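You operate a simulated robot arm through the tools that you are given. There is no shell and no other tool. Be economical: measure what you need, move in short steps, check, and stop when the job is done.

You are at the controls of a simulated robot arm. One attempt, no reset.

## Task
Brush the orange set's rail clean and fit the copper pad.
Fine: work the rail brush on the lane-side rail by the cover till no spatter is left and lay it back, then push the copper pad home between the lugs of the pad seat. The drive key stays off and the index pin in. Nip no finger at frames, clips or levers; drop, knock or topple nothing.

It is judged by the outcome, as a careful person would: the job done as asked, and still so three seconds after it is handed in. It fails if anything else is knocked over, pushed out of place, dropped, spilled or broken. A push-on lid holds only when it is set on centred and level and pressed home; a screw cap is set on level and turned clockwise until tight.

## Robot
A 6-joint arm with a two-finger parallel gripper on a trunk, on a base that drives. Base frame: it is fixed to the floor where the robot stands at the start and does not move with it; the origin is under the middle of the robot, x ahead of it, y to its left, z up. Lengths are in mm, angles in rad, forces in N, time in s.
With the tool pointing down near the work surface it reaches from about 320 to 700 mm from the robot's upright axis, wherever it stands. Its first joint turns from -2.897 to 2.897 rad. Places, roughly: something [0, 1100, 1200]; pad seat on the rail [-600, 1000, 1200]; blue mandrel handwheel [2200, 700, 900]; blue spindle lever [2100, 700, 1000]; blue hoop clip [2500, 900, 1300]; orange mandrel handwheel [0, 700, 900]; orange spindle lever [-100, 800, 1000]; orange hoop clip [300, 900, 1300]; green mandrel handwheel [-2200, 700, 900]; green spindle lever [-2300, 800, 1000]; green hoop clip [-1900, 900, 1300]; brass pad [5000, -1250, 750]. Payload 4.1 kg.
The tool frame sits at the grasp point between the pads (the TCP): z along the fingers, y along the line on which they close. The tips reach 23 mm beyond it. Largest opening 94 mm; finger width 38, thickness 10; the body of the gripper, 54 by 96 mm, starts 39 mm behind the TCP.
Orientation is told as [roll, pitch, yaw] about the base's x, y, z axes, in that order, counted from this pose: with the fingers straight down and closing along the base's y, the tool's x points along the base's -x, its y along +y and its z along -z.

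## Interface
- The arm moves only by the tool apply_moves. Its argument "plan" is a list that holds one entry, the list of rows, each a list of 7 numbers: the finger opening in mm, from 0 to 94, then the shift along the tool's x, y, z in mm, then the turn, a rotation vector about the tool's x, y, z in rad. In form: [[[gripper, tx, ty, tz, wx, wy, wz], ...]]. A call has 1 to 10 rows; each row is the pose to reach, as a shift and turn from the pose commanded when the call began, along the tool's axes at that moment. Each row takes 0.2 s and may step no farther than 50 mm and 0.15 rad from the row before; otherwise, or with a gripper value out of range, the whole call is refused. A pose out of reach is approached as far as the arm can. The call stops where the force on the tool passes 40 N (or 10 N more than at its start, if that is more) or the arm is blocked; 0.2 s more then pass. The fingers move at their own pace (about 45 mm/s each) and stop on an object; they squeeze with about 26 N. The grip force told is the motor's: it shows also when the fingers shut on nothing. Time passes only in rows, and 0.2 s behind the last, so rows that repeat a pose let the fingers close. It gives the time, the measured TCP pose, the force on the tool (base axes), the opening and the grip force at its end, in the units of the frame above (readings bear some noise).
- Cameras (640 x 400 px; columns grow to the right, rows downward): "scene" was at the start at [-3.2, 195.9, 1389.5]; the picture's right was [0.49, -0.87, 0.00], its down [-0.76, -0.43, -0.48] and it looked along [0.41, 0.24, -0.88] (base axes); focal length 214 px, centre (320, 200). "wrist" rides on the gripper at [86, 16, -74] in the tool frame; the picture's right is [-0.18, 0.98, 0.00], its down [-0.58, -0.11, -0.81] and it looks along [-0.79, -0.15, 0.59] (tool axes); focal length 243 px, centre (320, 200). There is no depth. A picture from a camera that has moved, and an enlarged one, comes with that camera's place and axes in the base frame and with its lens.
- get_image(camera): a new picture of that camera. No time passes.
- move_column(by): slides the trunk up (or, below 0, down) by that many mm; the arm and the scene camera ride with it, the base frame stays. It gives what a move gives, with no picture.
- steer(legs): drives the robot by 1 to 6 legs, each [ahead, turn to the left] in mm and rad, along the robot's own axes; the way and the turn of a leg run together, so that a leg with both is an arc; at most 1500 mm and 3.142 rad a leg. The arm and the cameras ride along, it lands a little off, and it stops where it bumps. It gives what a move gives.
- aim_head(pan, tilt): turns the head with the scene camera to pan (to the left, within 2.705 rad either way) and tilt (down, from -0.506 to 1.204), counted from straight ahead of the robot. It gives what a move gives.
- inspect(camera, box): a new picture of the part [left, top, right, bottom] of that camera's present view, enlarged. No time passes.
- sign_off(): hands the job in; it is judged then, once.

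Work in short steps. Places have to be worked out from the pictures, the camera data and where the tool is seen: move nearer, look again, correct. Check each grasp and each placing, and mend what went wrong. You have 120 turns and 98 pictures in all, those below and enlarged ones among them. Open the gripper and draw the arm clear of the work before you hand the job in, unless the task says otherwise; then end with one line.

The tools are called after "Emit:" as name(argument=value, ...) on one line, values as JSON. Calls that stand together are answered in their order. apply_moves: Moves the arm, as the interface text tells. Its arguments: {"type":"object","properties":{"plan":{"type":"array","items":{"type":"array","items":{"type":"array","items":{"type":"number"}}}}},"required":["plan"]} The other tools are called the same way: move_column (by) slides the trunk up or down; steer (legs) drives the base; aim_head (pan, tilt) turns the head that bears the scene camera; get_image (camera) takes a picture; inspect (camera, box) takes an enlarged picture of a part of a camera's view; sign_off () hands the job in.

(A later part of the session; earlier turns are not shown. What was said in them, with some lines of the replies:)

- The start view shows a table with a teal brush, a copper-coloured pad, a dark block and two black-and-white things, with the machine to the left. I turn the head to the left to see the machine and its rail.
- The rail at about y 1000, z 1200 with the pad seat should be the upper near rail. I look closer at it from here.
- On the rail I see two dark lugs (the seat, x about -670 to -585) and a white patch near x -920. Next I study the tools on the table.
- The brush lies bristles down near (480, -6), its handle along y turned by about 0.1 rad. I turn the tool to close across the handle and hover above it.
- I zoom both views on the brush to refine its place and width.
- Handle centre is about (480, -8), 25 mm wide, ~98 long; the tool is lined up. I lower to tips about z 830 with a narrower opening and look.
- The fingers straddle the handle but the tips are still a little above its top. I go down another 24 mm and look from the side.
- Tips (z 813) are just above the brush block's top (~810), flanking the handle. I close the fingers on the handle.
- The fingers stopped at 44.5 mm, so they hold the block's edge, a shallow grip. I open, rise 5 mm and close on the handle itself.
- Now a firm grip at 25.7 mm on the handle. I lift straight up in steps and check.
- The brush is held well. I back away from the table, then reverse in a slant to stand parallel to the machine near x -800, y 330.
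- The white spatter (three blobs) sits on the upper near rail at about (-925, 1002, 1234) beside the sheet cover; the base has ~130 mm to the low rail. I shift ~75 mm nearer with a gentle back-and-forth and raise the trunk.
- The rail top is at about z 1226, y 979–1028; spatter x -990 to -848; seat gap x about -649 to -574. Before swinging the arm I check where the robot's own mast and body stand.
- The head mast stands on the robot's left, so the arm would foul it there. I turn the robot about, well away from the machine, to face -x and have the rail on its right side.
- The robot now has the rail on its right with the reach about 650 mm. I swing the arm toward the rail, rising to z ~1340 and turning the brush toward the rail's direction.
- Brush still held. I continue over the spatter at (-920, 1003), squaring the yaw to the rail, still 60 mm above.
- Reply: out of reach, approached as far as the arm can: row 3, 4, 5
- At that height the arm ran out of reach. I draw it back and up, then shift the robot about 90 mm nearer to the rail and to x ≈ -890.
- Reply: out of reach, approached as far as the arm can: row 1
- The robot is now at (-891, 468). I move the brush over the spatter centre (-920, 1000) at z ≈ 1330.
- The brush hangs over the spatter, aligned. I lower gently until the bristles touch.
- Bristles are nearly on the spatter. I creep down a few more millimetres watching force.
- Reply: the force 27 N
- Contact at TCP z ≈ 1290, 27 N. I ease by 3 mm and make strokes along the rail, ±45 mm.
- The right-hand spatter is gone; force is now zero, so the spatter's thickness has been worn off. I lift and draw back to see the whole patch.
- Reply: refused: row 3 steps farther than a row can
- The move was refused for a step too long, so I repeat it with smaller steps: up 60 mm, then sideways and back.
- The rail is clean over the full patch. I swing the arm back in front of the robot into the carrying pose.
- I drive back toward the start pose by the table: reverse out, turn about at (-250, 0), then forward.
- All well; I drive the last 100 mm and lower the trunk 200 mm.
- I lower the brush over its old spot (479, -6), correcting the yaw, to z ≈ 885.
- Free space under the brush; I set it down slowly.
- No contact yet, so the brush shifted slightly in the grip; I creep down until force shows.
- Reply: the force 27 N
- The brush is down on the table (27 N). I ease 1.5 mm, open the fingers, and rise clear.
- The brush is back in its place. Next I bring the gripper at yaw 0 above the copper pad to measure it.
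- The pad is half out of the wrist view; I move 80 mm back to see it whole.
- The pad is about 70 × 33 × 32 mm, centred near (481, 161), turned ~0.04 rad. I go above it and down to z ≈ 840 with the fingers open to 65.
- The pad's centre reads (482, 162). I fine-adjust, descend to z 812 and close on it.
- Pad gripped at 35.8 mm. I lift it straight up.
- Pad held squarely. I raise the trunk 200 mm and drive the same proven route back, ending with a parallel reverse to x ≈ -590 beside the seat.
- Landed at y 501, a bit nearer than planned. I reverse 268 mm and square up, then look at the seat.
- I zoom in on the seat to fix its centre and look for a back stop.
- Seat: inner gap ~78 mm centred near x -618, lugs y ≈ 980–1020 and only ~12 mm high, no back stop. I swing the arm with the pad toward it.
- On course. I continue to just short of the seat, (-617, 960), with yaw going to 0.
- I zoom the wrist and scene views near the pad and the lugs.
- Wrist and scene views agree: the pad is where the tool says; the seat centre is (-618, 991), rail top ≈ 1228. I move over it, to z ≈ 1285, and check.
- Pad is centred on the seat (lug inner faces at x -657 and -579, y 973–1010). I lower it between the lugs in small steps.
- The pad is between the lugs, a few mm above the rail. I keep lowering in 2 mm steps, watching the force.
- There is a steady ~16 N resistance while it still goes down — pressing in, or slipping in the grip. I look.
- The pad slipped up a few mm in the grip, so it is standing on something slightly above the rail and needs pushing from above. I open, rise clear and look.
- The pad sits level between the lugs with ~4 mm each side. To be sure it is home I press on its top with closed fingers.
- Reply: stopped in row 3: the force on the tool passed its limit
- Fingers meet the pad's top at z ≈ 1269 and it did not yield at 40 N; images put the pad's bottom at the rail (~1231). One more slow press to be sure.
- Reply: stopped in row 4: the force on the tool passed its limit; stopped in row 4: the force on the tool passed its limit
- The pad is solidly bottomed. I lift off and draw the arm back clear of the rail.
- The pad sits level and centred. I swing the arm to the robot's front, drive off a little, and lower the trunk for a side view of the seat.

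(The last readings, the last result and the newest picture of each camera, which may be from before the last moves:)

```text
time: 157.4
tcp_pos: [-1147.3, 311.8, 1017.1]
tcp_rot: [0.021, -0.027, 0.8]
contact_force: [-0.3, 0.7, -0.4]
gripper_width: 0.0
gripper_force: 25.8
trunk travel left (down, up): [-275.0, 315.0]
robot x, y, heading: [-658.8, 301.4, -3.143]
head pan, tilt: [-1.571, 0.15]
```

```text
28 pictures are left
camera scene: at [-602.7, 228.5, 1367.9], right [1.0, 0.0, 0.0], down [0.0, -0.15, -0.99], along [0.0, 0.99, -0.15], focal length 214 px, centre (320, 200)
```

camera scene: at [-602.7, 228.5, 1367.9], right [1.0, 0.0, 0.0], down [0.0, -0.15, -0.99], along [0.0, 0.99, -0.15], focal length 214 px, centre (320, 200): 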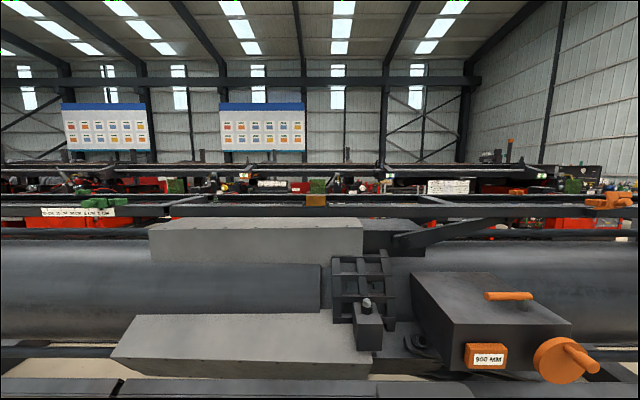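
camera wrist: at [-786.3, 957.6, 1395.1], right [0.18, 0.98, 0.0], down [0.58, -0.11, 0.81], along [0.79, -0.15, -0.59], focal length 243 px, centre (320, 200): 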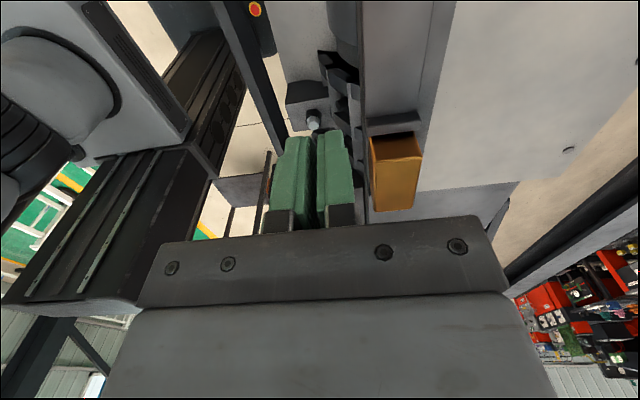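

Emit:
inspect(camera="scene", box=[292, 186, 340, 216])

Emit:
inspect(camera="scene", box=[160, 180, 320, 280])

```text
13.33 times, centred on (316, 201) of scene
camera zoom: at [-602.7, 228.5, 1367.9], right [1.0, 0.0, 0.0], down [0.0, -0.15, -0.99], along [0.0, 0.99, -0.15], focal length 2860 px, centre (373, 187)
```

zoom: 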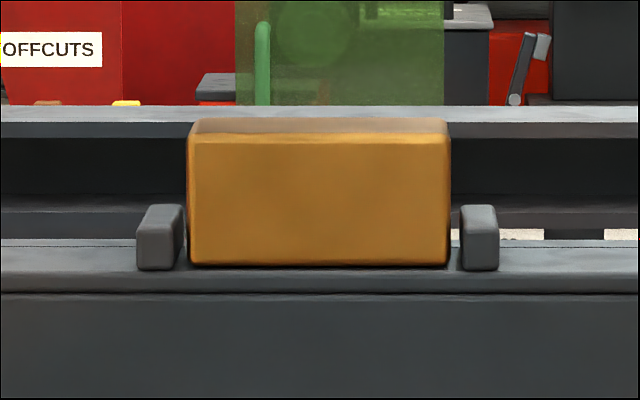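

```text
4.00 times, centred on (240, 230) of scene
camera zoom: at [-602.7, 228.5, 1367.9], right [1.0, 0.0, 0.0], down [0.0, -0.15, -0.99], along [0.0, 0.99, -0.15], focal length 858 px, centre (640, 80)
```

zoom: 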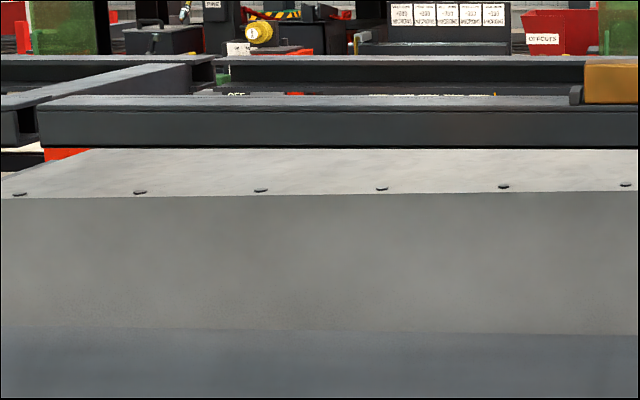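

Seen from the side, the pad stands flat on the rail between the lugs and the rail is clean; the brush is on the table. I open the gripper as asked before handing in.

Emit:
apply_moves(plan=[[[80, 0, 0, 0, 0, 0, 0], [80, 0, 0, 0, 0, 0, 0], [80, 0, 0, 0, 0, 0, 0], [80, 0, 0, 0, 0, 0, 0], [80, 0, 0, 0, 0, 0, 0]]])

Emit:
sign_off()

```text
time: 158.6
tcp_pos: [-1147.1, 310.6, 1016.3]
tcp_rot: [0.02, -0.027, 0.799]
contact_force: [0.0, 0.0, 0.1]
gripper_width: 79.9
gripper_force: 0.1
trunk travel left (down, up): [-275.0, 315.0]
robot x, y, heading: [-662.5, 300.4, -3.142]
head pan, tilt: [-1.571, 0.15]
```

```text
The job is handed in.
```

The lane-side rail by the cover is brushed clean, the brush is back in its place on the table, and the copper pad sits flat and level between the seat's lugs, not yielding when pressed at about 40 N.
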